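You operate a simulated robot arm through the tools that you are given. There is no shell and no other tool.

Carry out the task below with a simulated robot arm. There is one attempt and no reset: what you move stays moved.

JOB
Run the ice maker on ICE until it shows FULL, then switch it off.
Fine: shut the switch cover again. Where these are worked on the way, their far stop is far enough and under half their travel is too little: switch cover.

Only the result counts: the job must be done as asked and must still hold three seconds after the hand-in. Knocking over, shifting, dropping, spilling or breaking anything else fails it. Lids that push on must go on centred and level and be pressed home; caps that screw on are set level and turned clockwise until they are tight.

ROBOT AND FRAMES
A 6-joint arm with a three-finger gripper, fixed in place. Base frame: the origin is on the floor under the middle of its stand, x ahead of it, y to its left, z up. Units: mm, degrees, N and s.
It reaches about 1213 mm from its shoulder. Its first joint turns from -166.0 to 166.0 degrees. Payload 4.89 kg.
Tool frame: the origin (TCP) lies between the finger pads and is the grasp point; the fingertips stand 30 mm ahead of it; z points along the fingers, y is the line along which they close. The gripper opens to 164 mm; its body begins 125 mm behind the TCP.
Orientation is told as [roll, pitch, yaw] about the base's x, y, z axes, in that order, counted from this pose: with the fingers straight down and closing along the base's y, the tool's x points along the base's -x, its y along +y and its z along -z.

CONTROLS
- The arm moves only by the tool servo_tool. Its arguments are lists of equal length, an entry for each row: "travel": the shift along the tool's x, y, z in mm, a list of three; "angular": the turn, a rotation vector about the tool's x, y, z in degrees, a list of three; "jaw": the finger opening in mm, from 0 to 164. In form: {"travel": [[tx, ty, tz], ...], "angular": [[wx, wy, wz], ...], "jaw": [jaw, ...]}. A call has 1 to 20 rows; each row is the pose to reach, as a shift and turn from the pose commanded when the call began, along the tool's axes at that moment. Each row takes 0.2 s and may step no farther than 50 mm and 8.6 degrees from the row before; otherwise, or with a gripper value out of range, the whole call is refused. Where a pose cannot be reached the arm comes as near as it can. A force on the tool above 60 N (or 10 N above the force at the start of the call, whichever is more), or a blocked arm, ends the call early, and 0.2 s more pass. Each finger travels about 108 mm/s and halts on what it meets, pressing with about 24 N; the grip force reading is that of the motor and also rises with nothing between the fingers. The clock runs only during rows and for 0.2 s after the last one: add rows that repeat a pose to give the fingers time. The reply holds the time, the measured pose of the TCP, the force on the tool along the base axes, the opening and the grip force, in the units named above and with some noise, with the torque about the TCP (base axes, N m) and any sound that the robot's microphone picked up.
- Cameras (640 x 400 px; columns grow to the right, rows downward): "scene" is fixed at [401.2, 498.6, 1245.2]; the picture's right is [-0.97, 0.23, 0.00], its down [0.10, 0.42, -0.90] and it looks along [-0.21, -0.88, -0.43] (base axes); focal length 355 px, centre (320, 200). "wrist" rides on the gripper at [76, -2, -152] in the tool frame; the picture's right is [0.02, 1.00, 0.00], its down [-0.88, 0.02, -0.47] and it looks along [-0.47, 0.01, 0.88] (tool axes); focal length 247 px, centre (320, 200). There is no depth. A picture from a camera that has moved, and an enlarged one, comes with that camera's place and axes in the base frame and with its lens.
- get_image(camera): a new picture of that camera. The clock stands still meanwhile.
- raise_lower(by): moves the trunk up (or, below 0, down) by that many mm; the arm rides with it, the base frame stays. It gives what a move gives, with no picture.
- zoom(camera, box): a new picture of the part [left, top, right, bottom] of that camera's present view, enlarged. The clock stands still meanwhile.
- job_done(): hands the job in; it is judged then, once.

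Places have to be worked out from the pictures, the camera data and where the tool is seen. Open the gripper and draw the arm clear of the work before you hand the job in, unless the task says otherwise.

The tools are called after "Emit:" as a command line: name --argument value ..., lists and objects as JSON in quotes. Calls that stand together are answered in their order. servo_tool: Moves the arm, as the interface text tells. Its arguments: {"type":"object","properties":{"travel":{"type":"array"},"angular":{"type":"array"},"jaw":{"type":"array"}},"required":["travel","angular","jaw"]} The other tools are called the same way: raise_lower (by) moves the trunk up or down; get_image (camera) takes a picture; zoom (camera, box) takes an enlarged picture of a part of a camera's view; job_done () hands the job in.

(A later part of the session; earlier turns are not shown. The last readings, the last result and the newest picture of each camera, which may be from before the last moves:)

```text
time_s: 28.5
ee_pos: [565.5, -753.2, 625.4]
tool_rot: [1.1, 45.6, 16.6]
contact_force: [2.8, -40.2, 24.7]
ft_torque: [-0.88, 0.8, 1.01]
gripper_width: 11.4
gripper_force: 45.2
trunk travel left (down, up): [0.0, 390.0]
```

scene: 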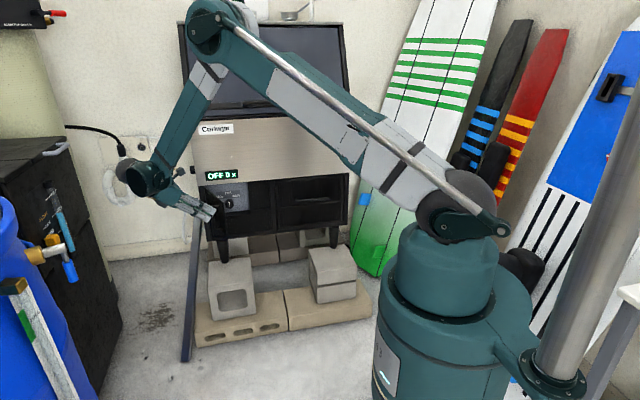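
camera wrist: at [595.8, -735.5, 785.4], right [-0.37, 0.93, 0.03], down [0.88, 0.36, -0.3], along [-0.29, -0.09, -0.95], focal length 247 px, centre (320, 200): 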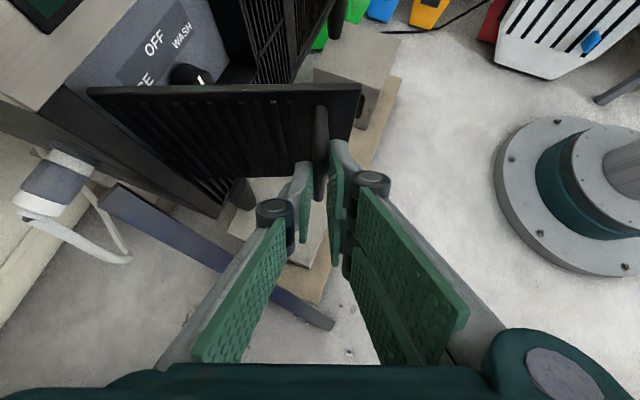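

Door keeps opening (TCP x now 565). I continue 10° more with a small correction toward the hinge.

Emit:
servo_tool --travel '[[-3.8, -5, -3.9], [-7.6, -8, -7.8], [-11.5, -11.5, -11.7], [-15.3, -14.9, -15.6], [-15.3, -14.9, -15.6]]' --angular '[[-1.8, 0, 1.75], [-3.57, 0, 3.5], [-5.4, 0, 5.25], [-7.14, 0, 7], [-7.14, 0, 7]]' --jaw '[5, 5, 5, 5, 5]'

Emit:
get_image --camera "wrist"

Emit:
zoom --camera "scene" --box '[150, 140, 290, 240]'

```text
time_s: 29.4
ee_pos: [582.6, -755.3, 624.1]
tool_rot: [0.7, 44.9, 9.4]
contact_force: [0.6, 20.2, 12.4]
ft_torque: [-0.43, 0.99, -0.53]
gripper_width: 11.5
gripper_force: 45.3
out of reach, approached as far as the arm can: row 3, 4
trunk travel left (down, up): [0.0, 390.0]
stopped in row 4: the force on the tool passed its limit at 74 N (the readings are from after the stop); the commanded pose is now the measured one
```

```text
taken
camera wrist: at [635.4, -748.7, 786.0], right [-0.17, 0.99, 0.02], down [0.94, 0.17, -0.29], along [-0.29, -0.03, -0.96], focal length 247 px, centre (320, 200)
```

wrist: 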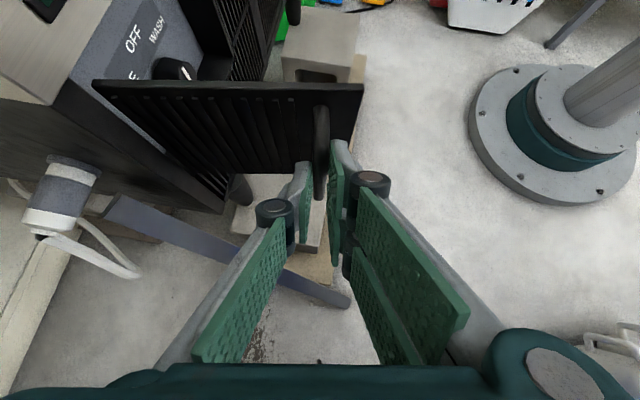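

```text
4.00 times, centred on (220, 190) of scene
camera zoom: at [401.2, 498.6, 1245.2], right [-0.97, 0.23, 0.0], down [0.1, 0.42, -0.9], along [-0.21, -0.88, -0.43], focal length 1418 px, centre (720, 240)
```

zoom: 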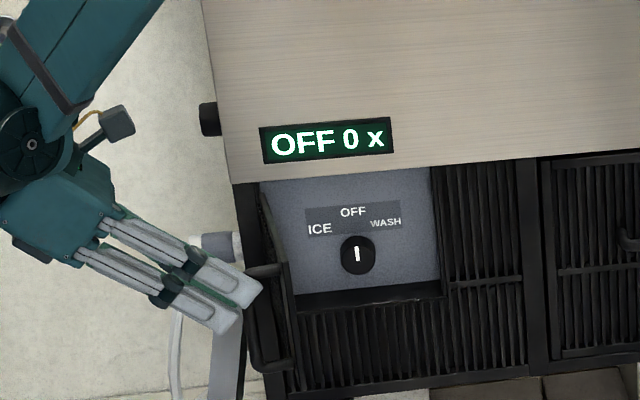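

The cover is ~80–85° open and the arm nears its limit pulling from this side. I release the bar and back away while yawing back, so I can then push the cover's inner face further open.

Emit:
servo_tool --travel '[[0, 0, 0], [0, 0, 0], [0, 0, -10], [0, 0, -22], [0, 0, -36], [0, 0, -50], [0, 0, -64]]' --angular '[[0, 0, 0], [0, 0, 0], [2, 0, -2], [6, 0, -6], [11, 0, -11], [16, 0, -16], [21, 0, -21]]' --jaw '[30, 50, 60, 60, 60, 60, 60]'

Emit:
get_image --camera "wrist"

Emit:
get_image --camera "scene"

```text
time_s: 31.0
ee_pos: [628.8, -750.7, 667.7]
tool_rot: [0.5, 44.7, 39.3]
contact_force: [-0.2, -1.0, -0.7]
ft_torque: [0.03, 0.12, -0.12]
gripper_width: 59.6
gripper_force: 0.1
trunk travel left (down, up): [0.0, 390.0]
```

```text
taken
camera wrist: at [669.9, -717.6, 829.2], right [-0.64, 0.77, 0.02], down [0.73, 0.62, -0.28], along [-0.23, -0.16, -0.96], focal length 247 px, centre (320, 200)
```

wrist: 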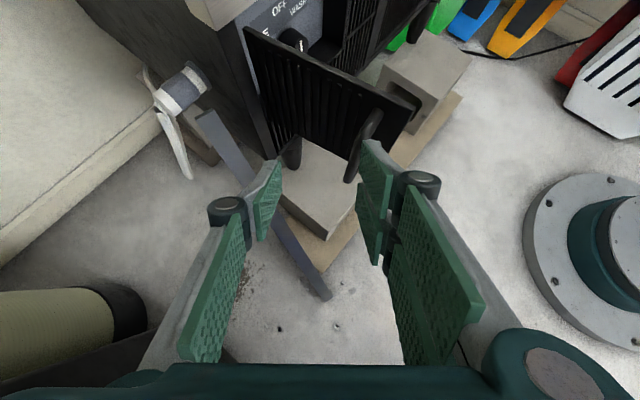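

```text
taken
```

scene: 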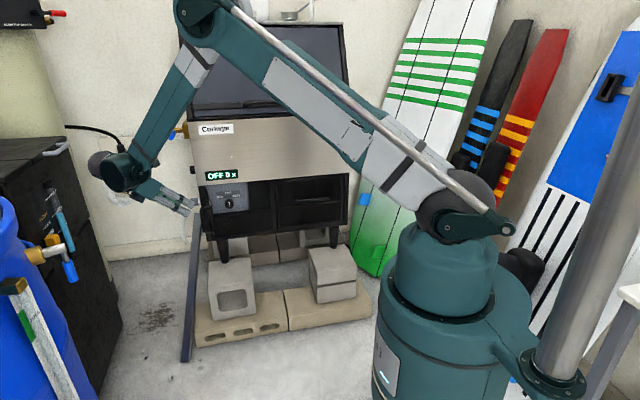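

Now released; cover's free edge at about (520,-739). I rise over the cover top (z≈738), yaw back to straight, close the fingers and come round to its inner side.

Emit:
servo_tool --travel '[[19.1, 15.5, -37.3], [42.2, 43.6, -56.7], [65.6, 69, -36.4], [94.9, 89.7, -7.5], [126.3, 106.6, 23.7], [149.4, 102.4, 49.4]]' --angular '[[5.9, 0, -6], [11.8, 0, -12], [17.7, 0, -18], [23.6, 0, -24], [29.5, 0, -30], [35.4, 0, -36]]' --jaw '[60, 50, 40, 25, 10, 0]'

Emit:
get_image --camera "wrist"

```text
time_s: 32.4
ee_pos: [454.6, -757.6, 739.5]
tool_rot: [0.6, 44.5, 89.8]
contact_force: [1.8, 0.5, -0.3]
ft_torque: [-0.1, 0.17, -0.23]
gripper_width: 0.0
gripper_force: 23.5
trunk travel left (down, up): [0.0, 390.0]
```

```text
taken
camera wrist: at [457.2, -703.9, 901.4], right [-1.0, 0.0, 0.02], down [-0.01, 0.96, -0.28], along [-0.02, -0.28, -0.96], focal length 247 px, centre (320, 200)
```

wrist: 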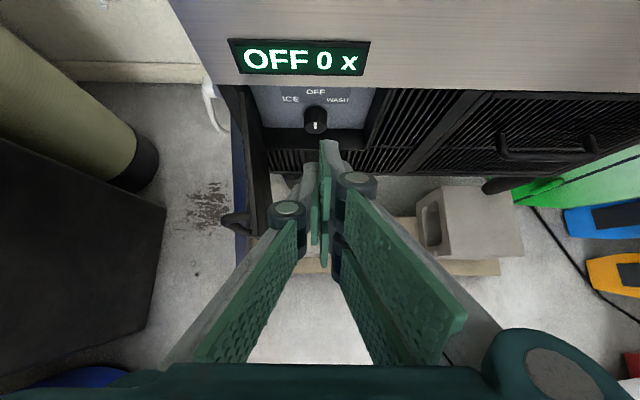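

The cover's inner face is to the left (x≈505–540). I lower to z≈640 inside it and push gently in +x to swing it further open.

Emit:
servo_tool --travel '[[-21.5, 10, 25.6], [-43, 10, 51.3], [-64.4, 10, 76.9], [-64.4, 0, 76.9], [-64.4, -10, 76.9], [-64.4, -20, 76.9], [-64.4, -30, 76.9], [-64.4, -40, 76.9], [-64.4, -50, 76.9]]' --angular '[[0, 0, 0], [0, 0, 0], [0, 0, 0], [0, 0, 0], [0, 0, 0], [0, 0, 0], [0, 0, 0], [0, 0, 0], [0, 0, 0]]' --jaw '[0, 0, 0, 0, 0, 0, 0, 0, 0]'

Emit:
get_image --camera "wrist"

```text
time_s: 34.4
ee_pos: [503.2, -767.1, 639.1]
tool_rot: [0.5, 44.4, 89.5]
contact_force: [-0.1, 0.0, 0.3]
ft_torque: [0.02, 0.0, 0.02]
gripper_width: 0.0
gripper_force: 23.6
trunk travel left (down, up): [0.0, 390.0]
```

```text
taken
camera wrist: at [505.7, -713.5, 801.0], right [-1.0, 0.0, 0.02], down [-0.01, 0.96, -0.28], along [-0.02, -0.28, -0.96], focal length 247 px, centre (320, 200)
```

wrist: 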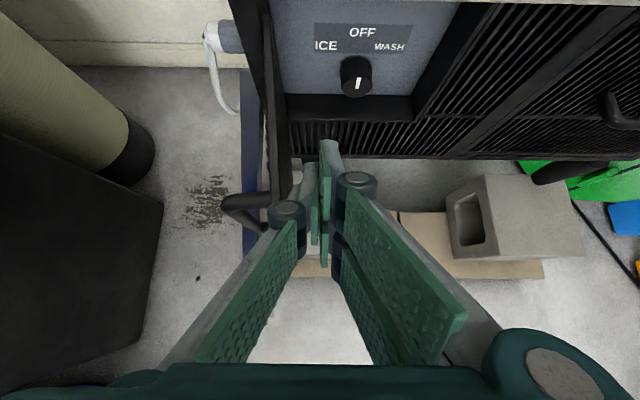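

No contact force yet; the cover is next to the left knuckle. I keep pushing in +x in small steps to find the stop.

Emit:
servo_tool --travel '[[0, -10, 0], [0, -20, 0], [0, -30, 0], [0, -40, 0], [0, -50, 0], [0, -58, 0]]' --angular '[[0, 0, 0], [0, 0, 0], [0, 0, 0], [0, 0, 0], [0, 0, 0], [0, 0, 0]]' --jaw '[0, 0, 0, 0, 0, 0]'

Emit:
get_image --camera "wrist"

Emit:
zoom --camera "scene" --box '[150, 140, 290, 240]'

```text
time_s: 35.8
ee_pos: [560.4, -767.9, 638.3]
tool_rot: [0.5, 44.4, 89.5]
contact_force: [-0.4, 0.3, 0.6]
ft_torque: [0.04, -0.02, -0.01]
gripper_width: 0.1
gripper_force: 24.1
trunk travel left (down, up): [0.0, 390.0]
```

```text
taken
camera wrist: at [563.8, -714.7, 800.3], right [-1.0, 0.0, 0.02], down [-0.01, 0.96, -0.28], along [-0.02, -0.28, -0.96], focal length 247 px, centre (320, 200)
```

wrist: 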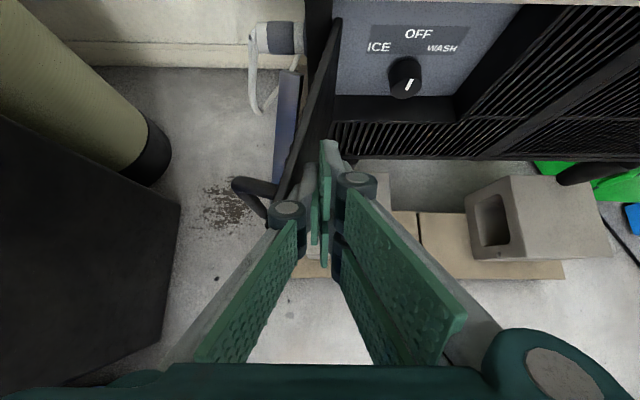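

```text
4.00 times, centred on (220, 190) of scene
camera zoom: at [401.2, 498.6, 1245.2], right [-0.97, 0.23, 0.0], down [0.1, 0.42, -0.9], along [-0.21, -0.88, -0.43], focal length 1418 px, centre (720, 240)
```

zoom: 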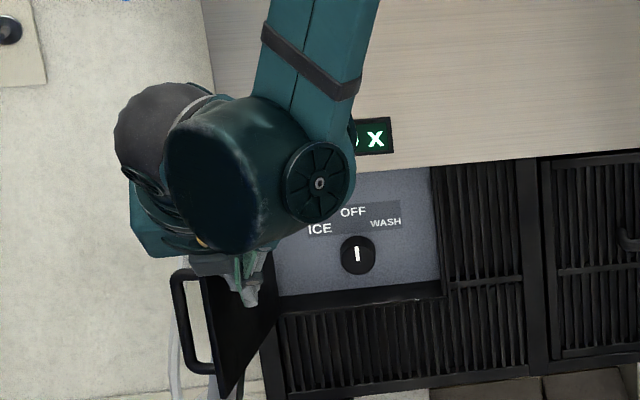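

The cover now stands ~105° open without resistance, well past half and clear of the knob; I stop here to avoid the leaning board behind. Now I move over to the knob (≈(464,-908,585)), opening the fingers and lessening the tilt to ~35°.

Emit:
servo_tool --travel '[[0, 30, 0], [0, 60, 0], [0, 90, 0], [12, 96, 20], [24, 96, 40], [35.3, 96, 59.8]]' --angular '[[0, 0, 0], [0, 0, 0], [0, 0, 0], [0, 3.3, 0], [0, 6.6, 0], [0, 10, 0]]' --jaw '[0, 20, 40, 60, 60, 60]'

Emit:
get_image --camera "wrist"

```text
time_s: 37.2
ee_pos: [465.6, -833.7, 622.2]
tool_rot: [0.7, 54.5, 89.6]
contact_force: [-0.8, 0.7, 1.0]
ft_torque: [0.06, -0.01, 0.07]
gripper_width: 60.1
gripper_force: 0.2
trunk travel left (down, up): [0.0, 390.0]
```

```text
taken
camera wrist: at [467.3, -751.9, 771.9], right [-1.0, 0.0, 0.02], down [-0.01, 0.9, -0.44], along [-0.02, -0.44, -0.9], focal length 247 px, centre (320, 200)
```

wrist: 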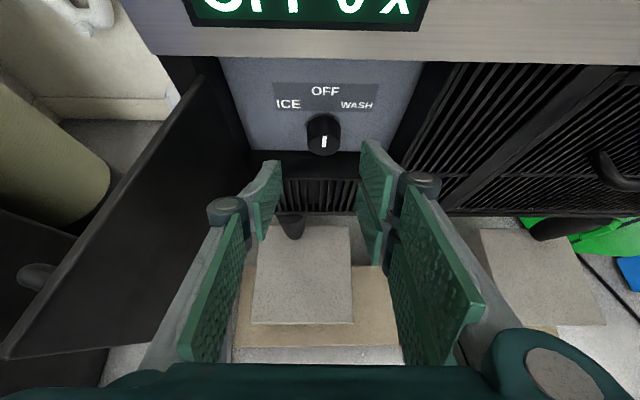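

The knob is dead ahead: labels give knob centre x≈461, with ICE at 45° to the left. I shift slightly -x and advance while lowering the tilt to ~25°.

Emit:
servo_tool --travel '[[0.4, 1.6, 8.4], [0.8, 3, 16.8], [1.2, 4.6, 25.2], [1.6, 4.6, 33.6]]' --angular '[[0, 2.6, 0], [0, 5.2, 0], [0, 7.8, 0], [0, 10.5, 0]]' --jaw '[60, 60, 60, 60]'

Emit:
get_image --camera "wrist"

```text
time_s: 38.2
ee_pos: [459.3, -862.9, 603.7]
tool_rot: [0.9, 64.9, 90.0]
contact_force: [-0.8, 0.2, -0.1]
ft_torque: [0.03, -0.01, 0.03]
gripper_width: 59.9
gripper_force: 0.1
trunk travel left (down, up): [0.0, 390.0]
```

```text
taken
camera wrist: at [462.2, -754.6, 736.6], right [-1.0, 0.01, 0.03], down [-0.01, 0.8, -0.6], along [-0.02, -0.6, -0.8], focal length 247 px, centre (320, 200)
```

wrist: 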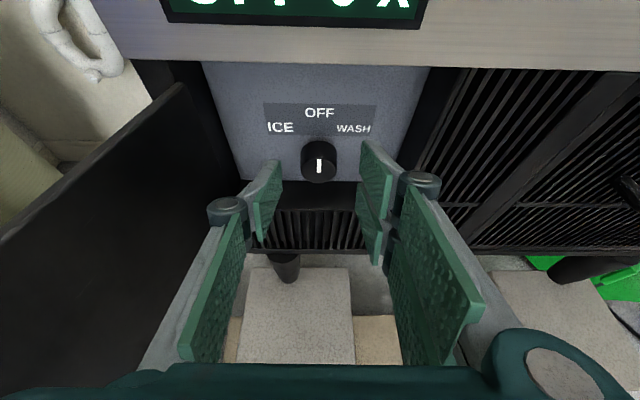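

Reachable at 25° tilt, knob centred (u≈319). I advance the last ~20 mm so the pads straddle the knob.

Emit:
servo_tool --travel '[[0, -0.4, 7.4], [-0.2, -0.8, 14.8], [-0.3, -1.2, 22.2], [-0.3, -1.2, 22.2]]' --angular '[[0, 1.7, 0], [0, 3.4, 0], [0, 5, 0], [0, 5, 0]]' --jaw '[60, 60, 60, 60]'

Emit:
get_image --camera "wrist"

```text
time_s: 39.2
ee_pos: [462.7, -885.6, 595.6]
tool_rot: [1.2, 69.8, 90.1]
contact_force: [-0.3, 0.0, 0.3]
ft_torque: [0.01, 0.03, 0.03]
gripper_width: 60.0
gripper_force: 0.0
out of reach, approached as far as the arm can: row 2, 3, 4
trunk travel left (down, up): [0.0, 390.0]
```

```text
taken
camera wrist: at [466.1, -767.9, 719.9], right [-1.0, 0.01, 0.03], down [-0.01, 0.75, -0.66], along [-0.03, -0.66, -0.75], focal length 247 px, centre (320, 200)
```

wrist: 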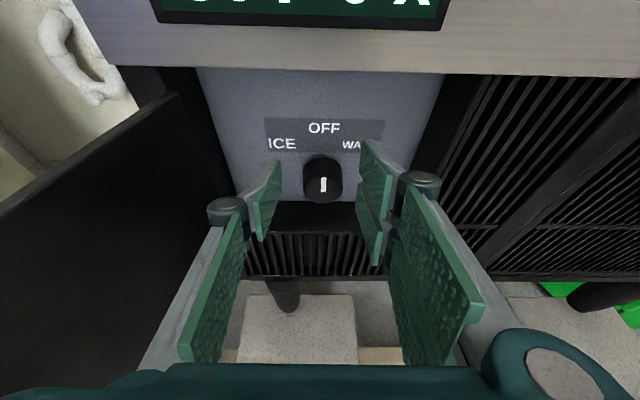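

I zoom in to gauge how far the pads straddle the knob.

Emit:
zoom --camera "wrist" --box '[230, 100, 410, 270]'

```text
2.35 times, centred on (320, 185) of wrist
camera zoom: at [466.1, -767.9, 719.9], right [-1.0, 0.01, 0.03], down [-0.01, 0.75, -0.66], along [-0.03, -0.66, -0.75], focal length 581 px, centre (320, 235)
```

zoom: 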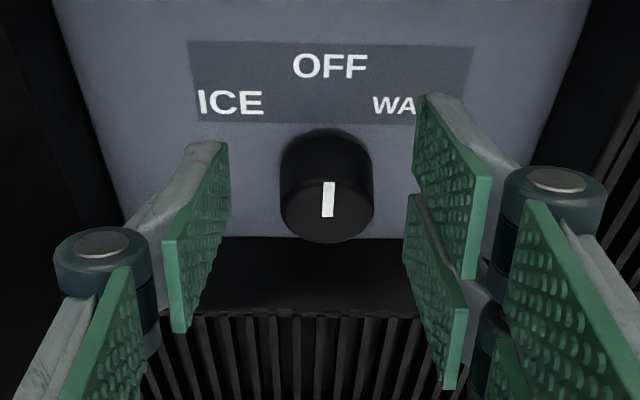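

The tips are at the knob's front but it sits a bit low relative to the finger axis, and its exact depth is uncertain. I move 8 mm down and 5 mm forward with slightly more tilt, checking force for panel contact.

Emit:
servo_tool --travel '[[-2, 0, 2.5], [-4, 0, 5], [-5.8, 0, 7.5], [-5.8, 0, 7.5]]' --angular '[[0, -1, 0], [0, -2, 0], [0, -3, 0], [0, -3, 0]]' --jaw '[60, 60, 60, 60]'

Emit:
zoom --camera "wrist" --box '[230, 100, 410, 270]'

```text
time_s: 40.2
ee_pos: [462.1, -890.9, 588.5]
tool_rot: [1.0, 66.9, 90.0]
contact_force: [0.3, 0.2, 0.8]
ft_torque: [0.0, 0.0, 0.01]
gripper_width: 59.9
gripper_force: 0.0
trunk travel left (down, up): [0.0, 390.0]
```

```text
2.35 times, centred on (320, 185) of wrist
camera zoom: at [465.8, -779.4, 717.6], right [-1.0, 0.01, 0.03], down [-0.01, 0.78, -0.62], along [-0.02, -0.62, -0.78], focal length 581 px, centre (320, 235)
```

zoom: 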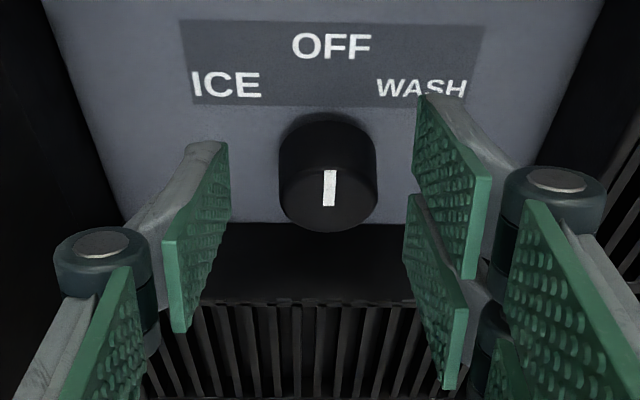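

No contact yet, and knob apparent size plus parallax now say its face is deeper and lower: ≈(461,-925,565). I advance a further ~19 mm in and 11 mm down in small steps.

Emit:
servo_tool --travel '[[-0.8, 0.2, 5.5], [-1.6, 0.4, 11], [-2.3, 0.6, 16.5], [-3.1, 0.6, 22], [-3.1, 0.6, 22]]' --angular '[[0, 0.7, 0], [0, 1.5, 0], [0, 2.2, 0], [0, 3, 0], [0, 3, 0]]' --jaw '[60, 60, 60, 60, 60]'

Emit:
zoom --camera "wrist" --box '[230, 100, 410, 270]'

```text
time_s: 41.4
ee_pos: [460.0, -910.3, 576.3]
tool_rot: [1.1, 69.9, 90.2]
contact_force: [-0.6, 0.9, 0.1]
ft_torque: [-0.01, 0.04, 0.02]
gripper_width: 59.8
gripper_force: 0.1
trunk travel left (down, up): [0.0, 390.0]
```

```text
2.35 times, centred on (320, 185) of wrist
camera zoom: at [464.9, -791.7, 700.2], right [-1.0, 0.01, 0.03], down [-0.01, 0.75, -0.66], along [-0.03, -0.66, -0.75], focal length 581 px, centre (320, 235)
```

zoom: 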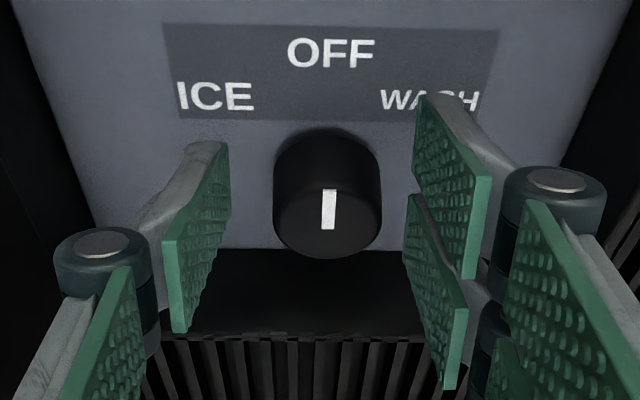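

Consistent picture now: knob axis z≈555, face y≈-930, panel ≈-955. I lower ~13 mm and edge in ~3 mm so the pads are centred on the knob.

Emit:
servo_tool --travel '[[-4, 0, 2.4], [-8, 0, 4.8], [-11.6, 0, 7.1], [-11.6, 0, 7.1]]' --angular '[[0, 0, 0], [0, 0, 0], [0, 0, 0], [0, 0, 0]]' --jaw '[60, 60, 60, 60]'

Emit:
zoom --camera "wrist" --box '[230, 100, 410, 270]'

```text
time_s: 42.4
ee_pos: [461.8, -912.0, 564.5]
tool_rot: [1.1, 69.9, 90.3]
contact_force: [0.2, -0.2, -0.3]
ft_torque: [0.0, 0.0, -0.02]
gripper_width: 59.9
gripper_force: 0.0
trunk travel left (down, up): [0.0, 390.0]
```

```text
2.35 times, centred on (320, 185) of wrist
camera zoom: at [464.8, -794.2, 687.0], right [-1.0, 0.01, 0.03], down [-0.01, 0.75, -0.66], along [-0.02, -0.66, -0.75], focal length 581 px, centre (320, 235)
```

zoom: 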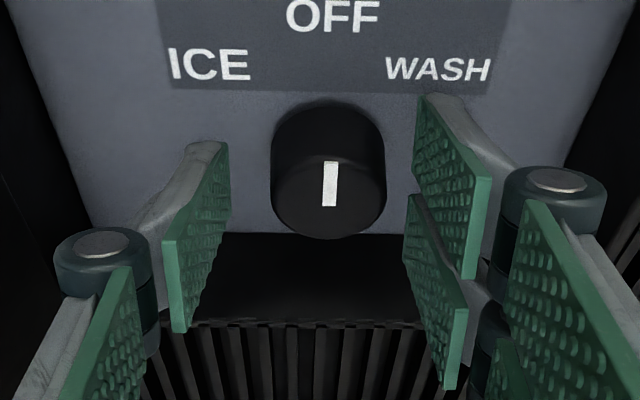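

The knob face is now ~16 mm ahead of the TCP, on the finger axis, so the pads overlap it by ~14 mm. I close the fingers on it.

Emit:
servo_tool --travel '[[0, 0, 0], [0, 0, 0], [0, 0, 0], [0, 0, 0], [0, 0, 0]]' --angular '[[0, 0, 0], [0, 0, 0], [0, 0, 0], [0, 0, 0], [0, 0, 0]]' --jaw '[50, 42, 34, 26, 26]'

Emit:
zoom --camera "wrist" --box '[230, 100, 410, 270]'

```text
time_s: 43.6
ee_pos: [459.8, -913.1, 563.1]
tool_rot: [1.0, 69.8, 90.1]
contact_force: [-36.2, 10.0, -4.2]
ft_torque: [0.12, 0.11, -1.09]
gripper_width: 37.6
gripper_force: 45.2
trunk travel left (down, up): [0.0, 390.0]
```

```text
2.35 times, centred on (320, 185) of wrist
camera zoom: at [462.9, -794.5, 687.1], right [-1.0, 0.01, 0.03], down [-0.01, 0.75, -0.66], along [-0.03, -0.66, -0.75], focal length 581 px, centre (320, 235)
```

zoom: 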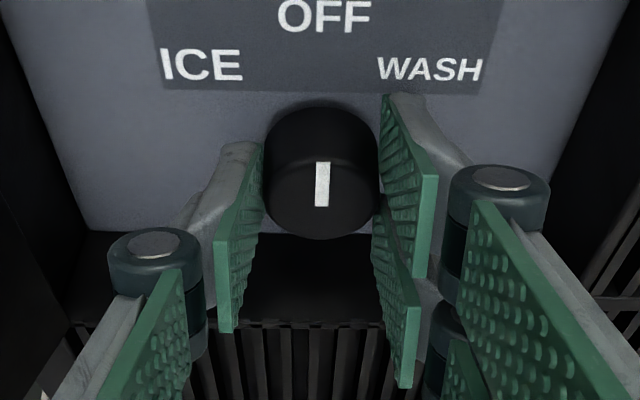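

Gripped (37.6 mm) with a -36 N side load, so I shift ~2 mm to -x and turn the knob about its own axis (base y), counter-clockwise toward ICE, first ~22°.

Emit:
servo_tool --travel '[[0, 2.3, 0], [0, 1.7, 0], [-0.1, 1, 0], [-0.2, 0.4, 0.1], [-0.4, -0.2, 0.1], [-0.6, -0.8, 0.2]]' --angular '[[0, 0, 0], [-1.55, 0, -4.23], [-3.1, 0, -8.45], [-4.64, 0, -12.7], [-6.2, 0, -16.9], [-7.7, 0, -21.1]]' --jaw '[26, 26, 26, 26, 26, 26]'

Emit:
get_image --camera "wrist"

Emit:
zoom --camera "scene" --box '[150, 140, 290, 240]'

```text
time_s: 45.0
ee_pos: [460.9, -913.5, 562.6]
tool_rot: [50.8, 59.9, 135.8]
contact_force: [-44.8, 13.1, 0.5]
ft_torque: [-0.24, 0.08, -1.27]
gripper_width: 37.4
gripper_force: 45.6
trunk travel left (down, up): [0.0, 390.0]
```

```text
taken
camera wrist: at [511.0, -795.2, 676.4], right [-0.91, 0.01, 0.41], down [-0.26, 0.75, -0.6], along [-0.31, -0.66, -0.68], focal length 247 px, centre (320, 200)
```

wrist: 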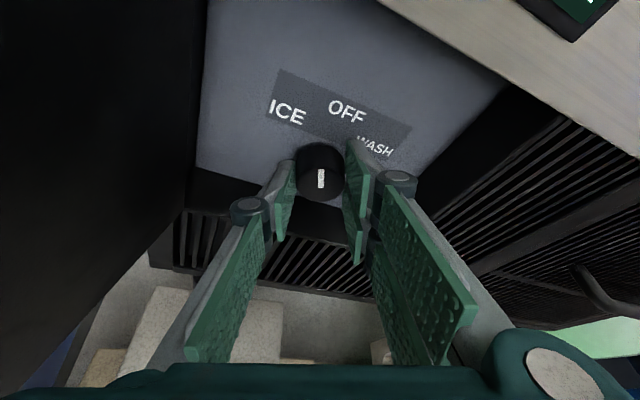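

```text
4.00 times, centred on (220, 190) of scene
camera zoom: at [401.2, 498.6, 1245.2], right [-0.97, 0.23, 0.0], down [0.1, 0.42, -0.9], along [-0.21, -0.88, -0.43], focal length 1418 px, centre (720, 240)
```

zoom: 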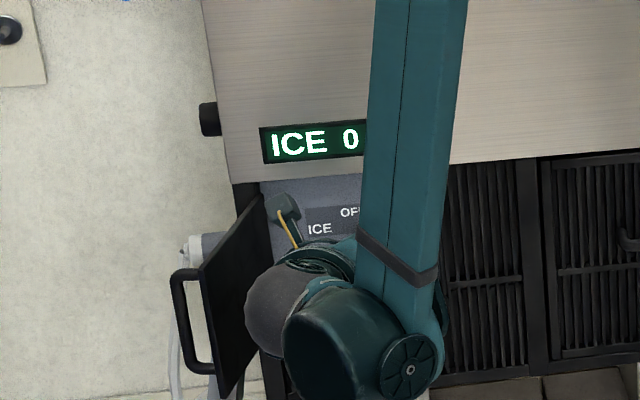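

The display changed to "ICE 0…". I finish the turn to the full 45° ICE mark, easing off the side load a little.

Emit:
servo_tool --travel '[[-0.2, 0.5, 0.1], [-0.5, 0.2, 0.2], [-0.8, -0.3, 0.3], [-1.0, -0.8, 0.4], [-1.3, -1.2, 0.5]]' --angular '[[-1.55, 0, -4.23], [-3.1, 0, -8.45], [-4.64, 0, -12.7], [-6.2, 0, -16.9], [-7.7, 0, -21.1]]' --jaw '[26, 26, 26, 26, 26]'

Emit:
get_image --camera "wrist"

Emit:
zoom --camera "scene" --box '[150, 140, 290, 240]'

```text
time_s: 46.2
ee_pos: [460.9, -913.3, 562.4]
tool_rot: [71.2, 41.4, 151.9]
contact_force: [-51.4, -2.5, 21.4]
ft_torque: [-0.63, -0.72, -1.3]
gripper_width: 37.4
gripper_force: 45.5
trunk travel left (down, up): [0.0, 390.0]
```

```text
taken
camera wrist: at [551.4, -795.6, 648.1], right [-0.69, 0.0, 0.72], down [-0.47, 0.75, -0.45], along [-0.55, -0.66, -0.52], focal length 247 px, centre (320, 200)
```

wrist: 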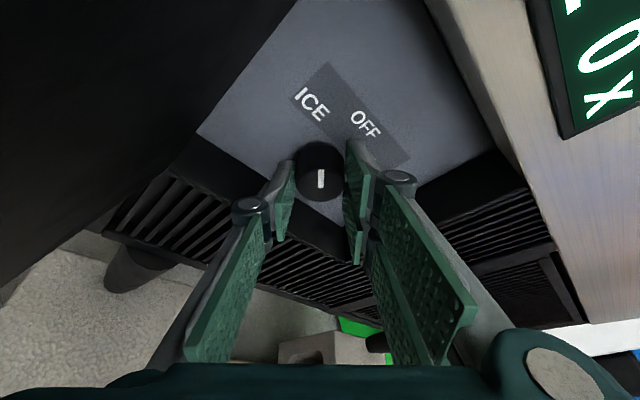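

```text
4.00 times, centred on (220, 190) of scene
camera zoom: at [401.2, 498.6, 1245.2], right [-0.97, 0.23, 0.0], down [0.1, 0.42, -0.9], along [-0.21, -0.88, -0.43], focal length 1418 px, centre (720, 240)
```

zoom: 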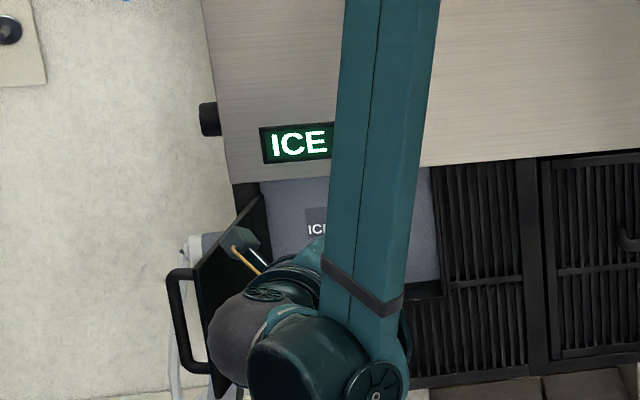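

The knob is on ICE (45°) and the display reads "ICE 0 x". I hold, relax the side force, and wait a couple of seconds to see whether the display advances.

Emit:
servo_tool --travel '[[-0.5, 1.2, 0.2], [-1, 2.5, 0.4], [-1, 2.5, 0.4], [-1, 2.5, 0.4], [-1, 2.5, 0.4], [-1, 2.5, 0.4], [-1, 2.5, 0.4], [-1, 2.5, 0.4], [-1, 2.5, 0.4], [-1, 2.5, 0.4]]' --angular '[[0, 0, 0], [0, 0, 0], [0, 0, 0], [0, 0, 0], [0, 0, 0], [0, 0, 0], [0, 0, 0], [0, 0, 0], [0, 0, 0], [0, 0, 0]]' --jaw '[26, 26, 26, 26, 26, 26, 26, 26, 26, 26]'

Emit:
zoom --camera "wrist" --box '[500, 0, 640, 150]'

Emit:
zoom --camera "scene" --box '[150, 140, 290, 240]'

```text
time_s: 48.4
ee_pos: [460.3, -912.3, 562.2]
tool_rot: [71.2, 41.4, 151.9]
contact_force: [-2.6, -22.9, 28.5]
ft_torque: [-0.82, 0.06, 0.05]
gripper_width: 37.5
gripper_force: 44.7
trunk travel left (down, up): [0.0, 390.0]
```

```text
2.67 times, centred on (570, 75) of wrist
camera zoom: at [550.9, -795.3, 648.3], right [-0.69, 0.0, 0.72], down [-0.48, 0.75, -0.45], along [-0.55, -0.66, -0.52], focal length 659 px, centre (-347, 533)
```

zoom: 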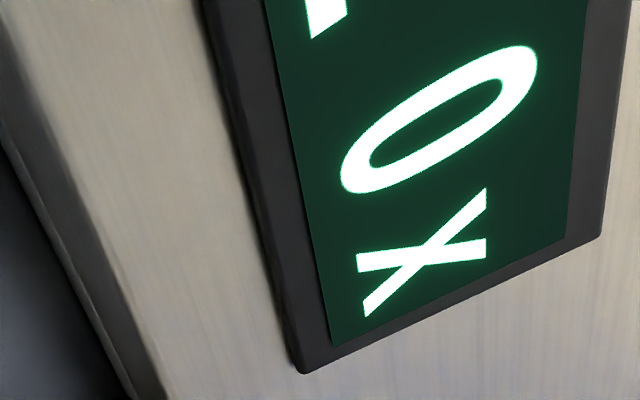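

```text
4.00 times, centred on (220, 190) of scene
camera zoom: at [401.2, 498.6, 1245.2], right [-0.97, 0.23, 0.0], down [0.1, 0.42, -0.9], along [-0.21, -0.88, -0.43], focal length 1418 px, centre (720, 240)
```

zoom: 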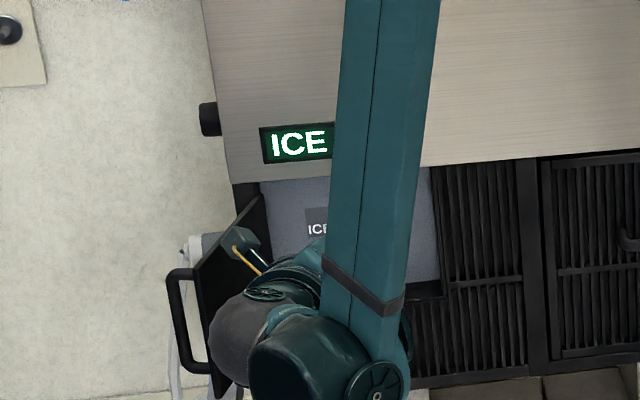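

Still "ICE 0 x" after ~3 s. I wait another 4 s to see if the count moves on its own.

Emit:
servo_tool --travel '[[0, 0, 0], [0, 0, 0], [0, 0, 0], [0, 0, 0], [0, 0, 0], [0, 0, 0], [0, 0, 0], [0, 0, 0], [0, 0, 0], [0, 0, 0], [0, 0, 0], [0, 0, 0], [0, 0, 0], [0, 0, 0], [0, 0, 0], [0, 0, 0], [0, 0, 0], [0, 0, 0], [0, 0, 0], [0, 0, 0]]' --angular '[[0, 0, 0], [0, 0, 0], [0, 0, 0], [0, 0, 0], [0, 0, 0], [0, 0, 0], [0, 0, 0], [0, 0, 0], [0, 0, 0], [0, 0, 0], [0, 0, 0], [0, 0, 0], [0, 0, 0], [0, 0, 0], [0, 0, 0], [0, 0, 0], [0, 0, 0], [0, 0, 0], [0, 0, 0], [0, 0, 0]]' --jaw '[26, 26, 26, 26, 26, 26, 26, 26, 26, 26, 26, 26, 26, 26, 26, 26, 26, 26, 26, 26]'

Emit:
zoom --camera "wrist" --box '[500, 0, 640, 150]'

```text
time_s: 52.6
ee_pos: [460.2, -912.6, 563.3]
tool_rot: [71.3, 41.4, 152.1]
contact_force: [20.6, -13.6, 28.7]
ft_torque: [-0.81, -0.02, 0.64]
gripper_width: 37.4
gripper_force: 45.3
trunk travel left (down, up): [0.0, 390.0]
```

```text
2.67 times, centred on (570, 75) of wrist
camera zoom: at [550.8, -795.1, 648.0], right [-0.69, 0.0, 0.72], down [-0.48, 0.75, -0.45], along [-0.55, -0.66, -0.52], focal length 659 px, centre (-347, 533)
```

zoom: 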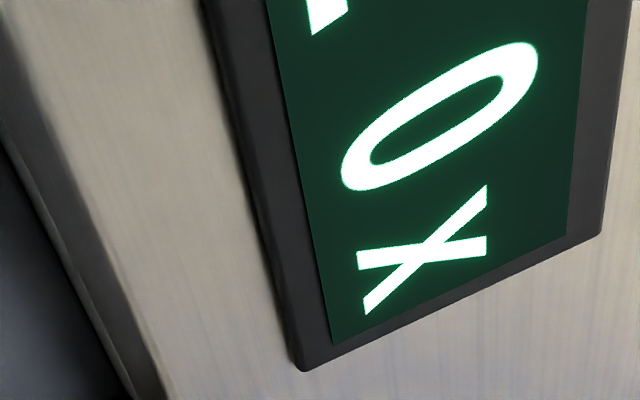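

No change after ~7 s, so the "x" may mean a missing condition such as water. I release the knob and back straight out to free the view, leaving it on ICE.

Emit:
servo_tool --travel '[[0, 0, 0], [0, 0, 0], [0, 0, 0], [0, 0, -8], [0, 0, -16], [0, 0, -28], [0, 0, -40]]' --angular '[[0, 0, 0], [0, 0, 0], [0, 0, 0], [0, 0, 0], [0, 0, 0], [0, 0, 0], [0, 0, 0]]' --jaw '[45, 58, 62, 62, 62, 62, 62]'

Emit:
get_image --camera "wrist"

```text
time_s: 54.2
ee_pos: [470.2, -874.8, 571.3]
tool_rot: [71.3, 41.3, 152.0]
contact_force: [0.8, -0.3, -0.5]
ft_torque: [-0.03, -0.06, 0.0]
gripper_width: 62.1
gripper_force: 0.1
trunk travel left (down, up): [0.0, 390.0]
```

```text
taken
camera wrist: at [560.2, -758.5, 656.7], right [-0.69, 0.0, 0.72], down [-0.48, 0.75, -0.45], along [-0.55, -0.66, -0.52], focal length 247 px, centre (320, 200)
```

wrist: 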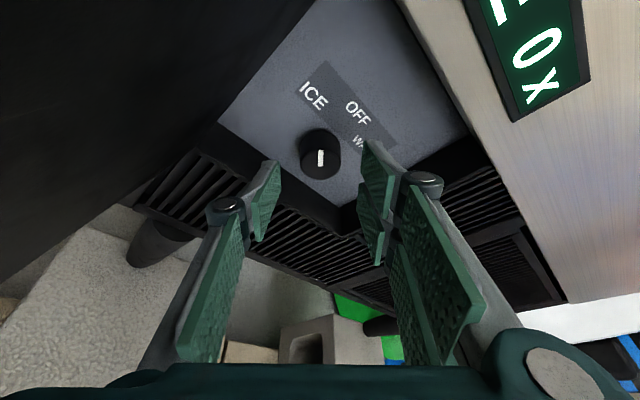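

The knob stays on ICE. I back out further, unrotate the tool and rise, so I can check the display and then look at the blue-lever water valve on the machine's left side.

Emit:
servo_tool --travel '[[-2.2, 2.1, -20.5], [-0.5, 14.1, -42.4], [9.7, 33.2, -62.1], [28.1, 59.4, -79.5], [48.3, 84.8, -94.3], [70.5, 109.6, -105.7]]' --angular '[[2.6, 0, 7], [5.2, 0, 14.1], [7.7, 0, 21.1], [10.3, 0, 28.2], [12.9, 0, 35.2], [15.5, 0, 42.3]]' --jaw '[62, 62, 50, 40, 30, 20]'

Emit:
get_image --camera "scene"

Emit:
zoom --camera "scene" --box '[150, 100, 290, 240]'

```text
time_s: 55.6
ee_pos: [467.3, -800.3, 721.6]
tool_rot: [0.4, 69.9, 89.8]
contact_force: [1.0, -1.5, -1.3]
ft_torque: [-0.12, 0.02, -0.18]
gripper_width: 20.0
gripper_force: 0.1
out of reach, approached as far as the arm can: row 2, 3, 4
trunk travel left (down, up): [0.0, 390.0]
```

```text
taken
```

scene: 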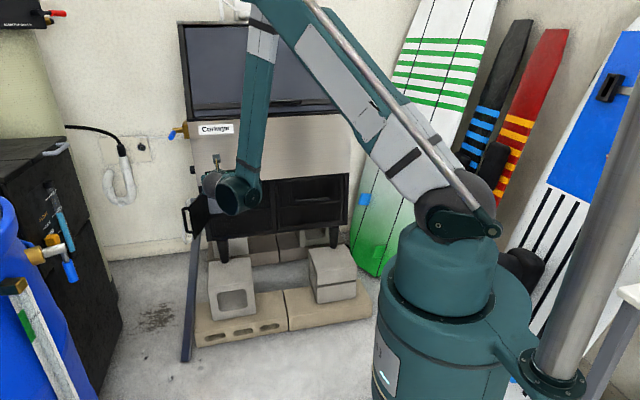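

```text
2.86 times, centred on (220, 170) of scene
camera zoom: at [401.2, 498.6, 1245.2], right [-0.97, 0.23, 0.0], down [0.1, 0.42, -0.9], along [-0.21, -0.88, -0.43], focal length 1013 px, centre (606, 286)
```

zoom: 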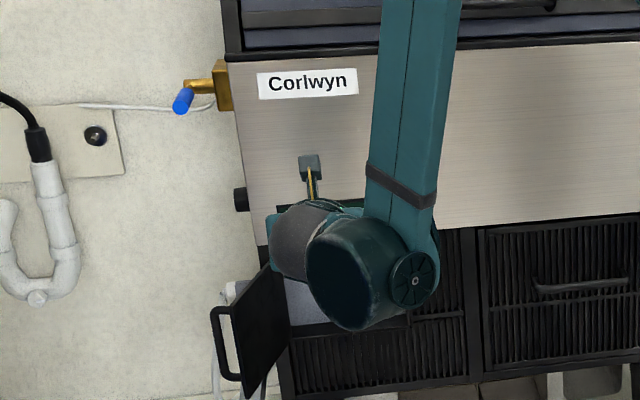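

Arm clear of the panel. I move up and to the left (+x) to look at the brass valve with the wrist camera.

Emit:
servo_tool --travel '[[24.7, -22, -19.7], [49.5, -44, -39.4], [74.2, -66, -59.1], [99, -88, -78.8], [123.7, -110, -98.5], [148.4, -133, -118.2]]' --angular '[[0, 1, 0], [0, 2, 0], [0, 3, 0], [0, 4, 0], [0, 5, 0], [0, 6, 0]]' --jaw '[10, 0, 0, 0, 0, 0]'

Emit:
get_image --camera "wrist"

Emit:
zoom --camera "scene" --box '[150, 140, 290, 240]'

```text
time_s: 57.0
ee_pos: [602.0, -743.4, 900.9]
tool_rot: [0.9, 75.8, 90.2]
contact_force: [-0.3, -1.3, 0.6]
ft_torque: [-0.01, -0.01, 0.02]
gripper_width: 0.3
gripper_force: 23.9
trunk travel left (down, up): [0.0, 390.0]
```

```text
taken
camera wrist: at [605.8, -612.2, 1011.5], right [-1.0, 0.01, 0.02], down [-0.01, 0.67, -0.74], along [-0.02, -0.74, -0.67], focal length 247 px, centre (320, 200)
```

wrist: 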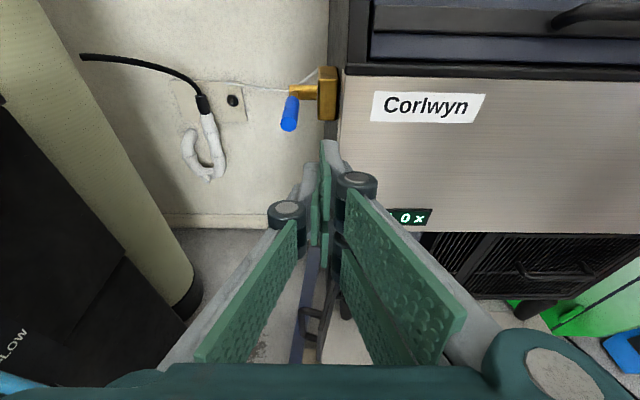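

```text
4.00 times, centred on (220, 190) of scene
camera zoom: at [401.2, 498.6, 1245.2], right [-0.97, 0.23, 0.0], down [0.1, 0.42, -0.9], along [-0.21, -0.88, -0.43], focal length 1418 px, centre (720, 240)
```

zoom: 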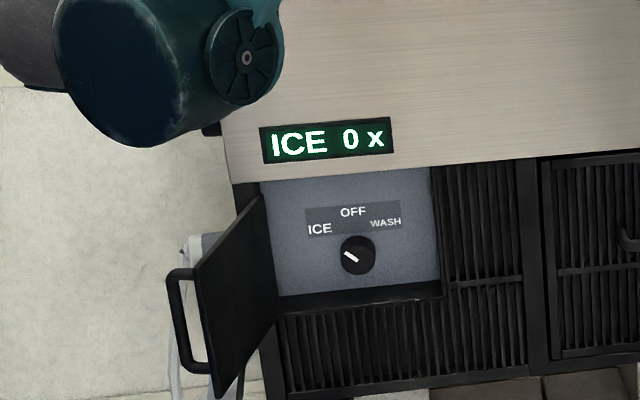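

The display stays "ICE 0 x" with the knob clearly at ICE. I zoom in on the valve.

Emit:
zoom --camera "wrist" --box '[230, 40, 390, 160]'

Emit:
zoom --camera "wrist" --box '[270, 50, 350, 140]'

Emit:
zoom --camera "scene" --box '[120, 110, 210, 170]'

```text
3.33 times, centred on (310, 100) of wrist
camera zoom: at [605.8, -612.2, 1011.5], right [-1.0, 0.01, 0.02], down [-0.01, 0.67, -0.74], along [-0.02, -0.74, -0.67], focal length 823 px, centre (353, 533)
```

zoom: 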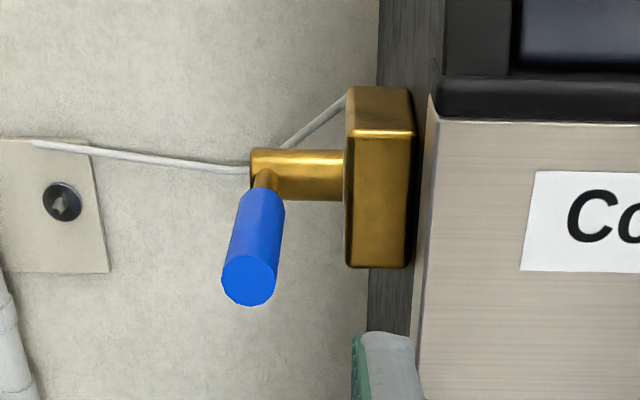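

```text
4.44 times, centred on (310, 95) of wrist
camera zoom: at [605.8, -612.2, 1011.5], right [-1.0, 0.01, 0.02], down [-0.01, 0.67, -0.74], along [-0.02, -0.74, -0.67], focal length 1098 px, centre (364, 667)
```

zoom: 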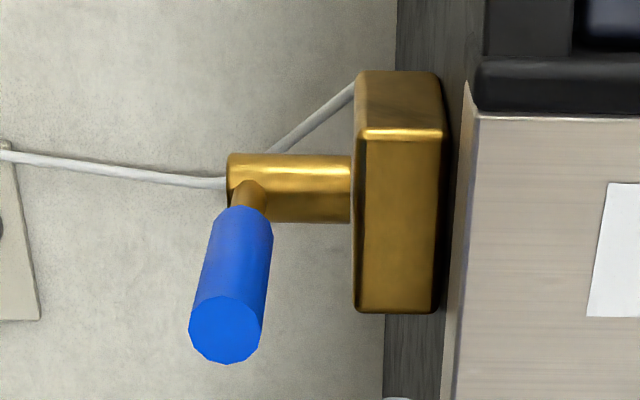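

```text
6.67 times, centred on (165, 140) of scene
camera zoom: at [401.2, 498.6, 1245.2], right [-0.97, 0.23, 0.0], down [0.1, 0.42, -0.9], along [-0.21, -0.88, -0.43], focal length 2364 px, centre (1353, 600)
```

zoom: 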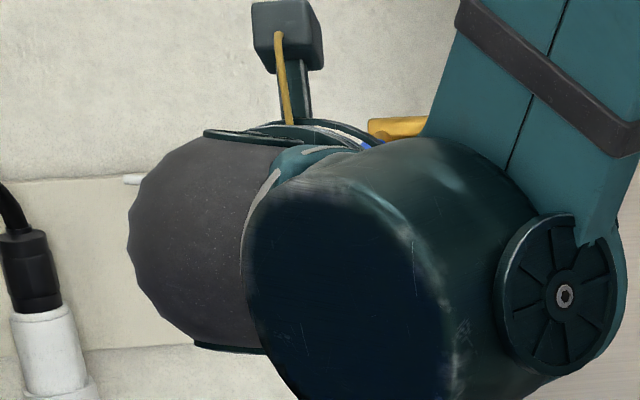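

A hose runs from the wall plate to this brass valve, whose blue lever points out toward +y (horizontal, turning about the x-axis stem) — likely the water inlet, closed. Before touching it I shift to view the machine's left side from an angle, which also gives the display more time.

Emit:
servo_tool --travel '[[0, -15, 0], [0, -30, 0], [0, -45, 0], [0, -60, 0], [0, -75, 0], [0, -90, 0]]' --angular '[[-5.8, 0, 1.5], [-11.6, 0, 2.9], [-17.4, 0, 4.4], [-23.2, 0, 5.9], [-29, 0, 7.3], [-34.8, 0, 8.8]]' --jaw '[0, 0, 0, 0, 0, 0]'

Emit:
get_image --camera "wrist"

Emit:
zoom --camera "scene" --box '[150, 100, 290, 240]'

```text
time_s: 58.4
ee_pos: [689.8, -743.8, 901.5]
tool_rot: [0.6, 76.1, 53.8]
contact_force: [-2.1, 0.3, 1.8]
ft_torque: [0.17, -0.18, 0.18]
gripper_width: 0.0
gripper_force: 23.6
trunk travel left (down, up): [0.0, 390.0]
```

```text
taken
camera wrist: at [769.4, -639.0, 1012.0], right [-0.8, 0.59, 0.02], down [0.39, 0.55, -0.74], along [-0.45, -0.59, -0.67], focal length 247 px, centre (320, 200)
```

wrist: 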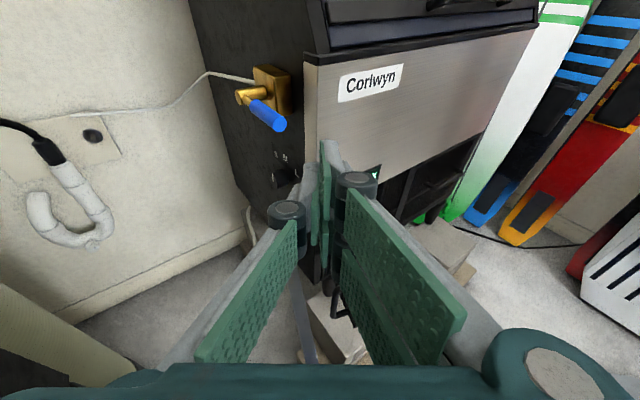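

```text
2.86 times, centred on (220, 170) of scene
camera zoom: at [401.2, 498.6, 1245.2], right [-0.97, 0.23, 0.0], down [0.1, 0.42, -0.9], along [-0.21, -0.88, -0.43], focal length 1013 px, centre (606, 286)
```

zoom: 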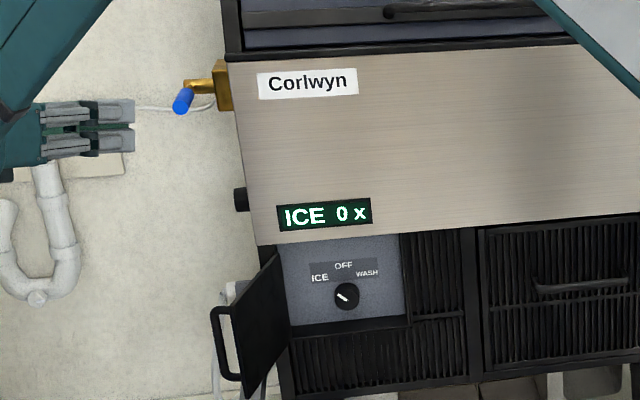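

Now I see the side of the machine, with some marks near the black side knob. I zoom in there and on the valve.

Emit:
zoom --camera "wrist" --box '[230, 130, 330, 220]'

Emit:
zoom --camera "wrist" --box '[190, 40, 310, 150]'

```text
4.44 times, centred on (280, 175) of wrist
camera zoom: at [769.4, -639.0, 1012.0], right [-0.8, 0.59, 0.02], down [0.39, 0.55, -0.74], along [-0.45, -0.59, -0.67], focal length 1098 px, centre (498, 311)
```

zoom: 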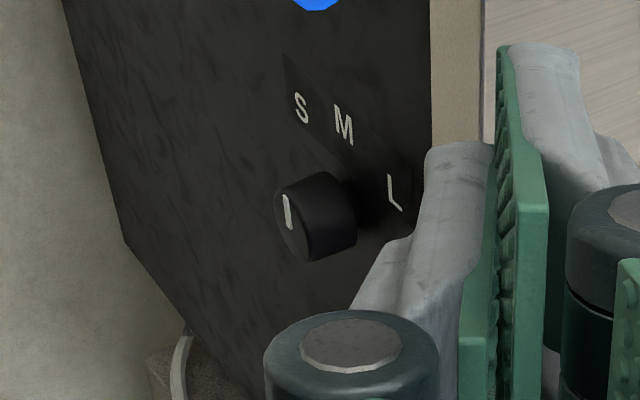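

```text
3.64 times, centred on (250, 95) of wrist
camera zoom: at [769.4, -639.0, 1012.0], right [-0.8, 0.59, 0.02], down [0.39, 0.55, -0.74], along [-0.45, -0.59, -0.67], focal length 898 px, centre (574, 582)
```

zoom: 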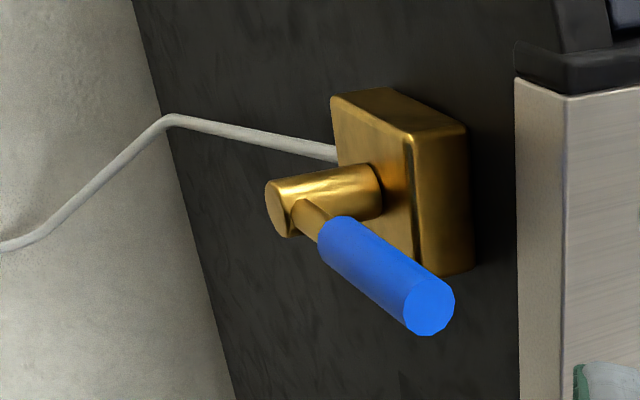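

The side knob is a cube-size S/M/L dial (leave alone). Triangulating the valve: stem axis at (y≈-979, z≈883), blue lever along +y with its end at ≈(638,-893,879). The display has not progressed, so I pre-position the closed fingers above the lever while allowing a bit more time.

Emit:
servo_tool --travel '[[16.9, 5.1, 6.1], [35.8, 4.3, 20], [54.7, -2.4, 42.1], [63.6, -13.6, 69.8], [70.4, -25.7, 97.2], [77.6, -47.5, 126.2], [77.6, -47.5, 126.2], [77.6, -47.5, 126.2], [77.6, -47.5, 126.2], [77.6, -47.5, 126.2], [77.6, -47.5, 126.2], [77.6, -47.5, 126.2]]' --angular '[[5.86, 0, -1.45], [11.7, 0, -2.9], [17.6, 0, -4.35], [23.4, 0, -5.8], [29.3, 0, -7.25], [35.1, 0, -8.7], [35.1, 0, -8.7], [35.1, 0, -8.7], [35.1, 0, -8.7], [35.1, 0, -8.7], [35.1, 0, -8.7], [35.1, 0, -8.7]]' --jaw '[0, 0, 0, 0, 0, 0, 0, 0, 0, 0, 0, 0]'

Emit:
get_image --camera "wrist"

Emit:
zoom --camera "scene" --box '[150, 100, 290, 240]'

```text
time_s: 61.0
ee_pos: [646.0, -885.8, 945.1]
tool_rot: [0.5, 75.9, 90.0]
contact_force: [-0.6, -0.4, -0.4]
ft_torque: [-0.03, 0.03, 0.02]
gripper_width: 0.1
gripper_force: 23.7
trunk travel left (down, up): [0.0, 390.0]
```

```text
taken
camera wrist: at [647.8, -755.2, 1055.6], right [-1.0, 0.0, 0.02], down [-0.01, 0.67, -0.74], along [-0.02, -0.74, -0.67], focal length 247 px, centre (320, 200)
```

wrist: 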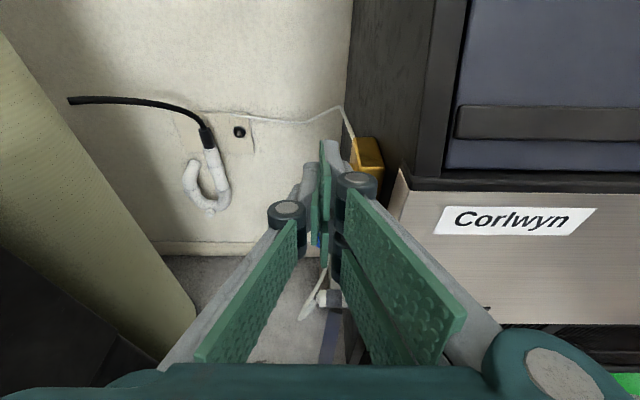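

```text
2.86 times, centred on (220, 170) of scene
camera zoom: at [401.2, 498.6, 1245.2], right [-0.97, 0.23, 0.0], down [0.1, 0.42, -0.9], along [-0.21, -0.88, -0.43], focal length 1013 px, centre (606, 286)
```

zoom: 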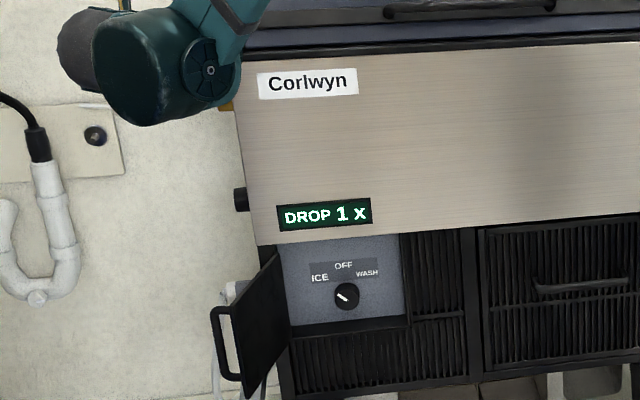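

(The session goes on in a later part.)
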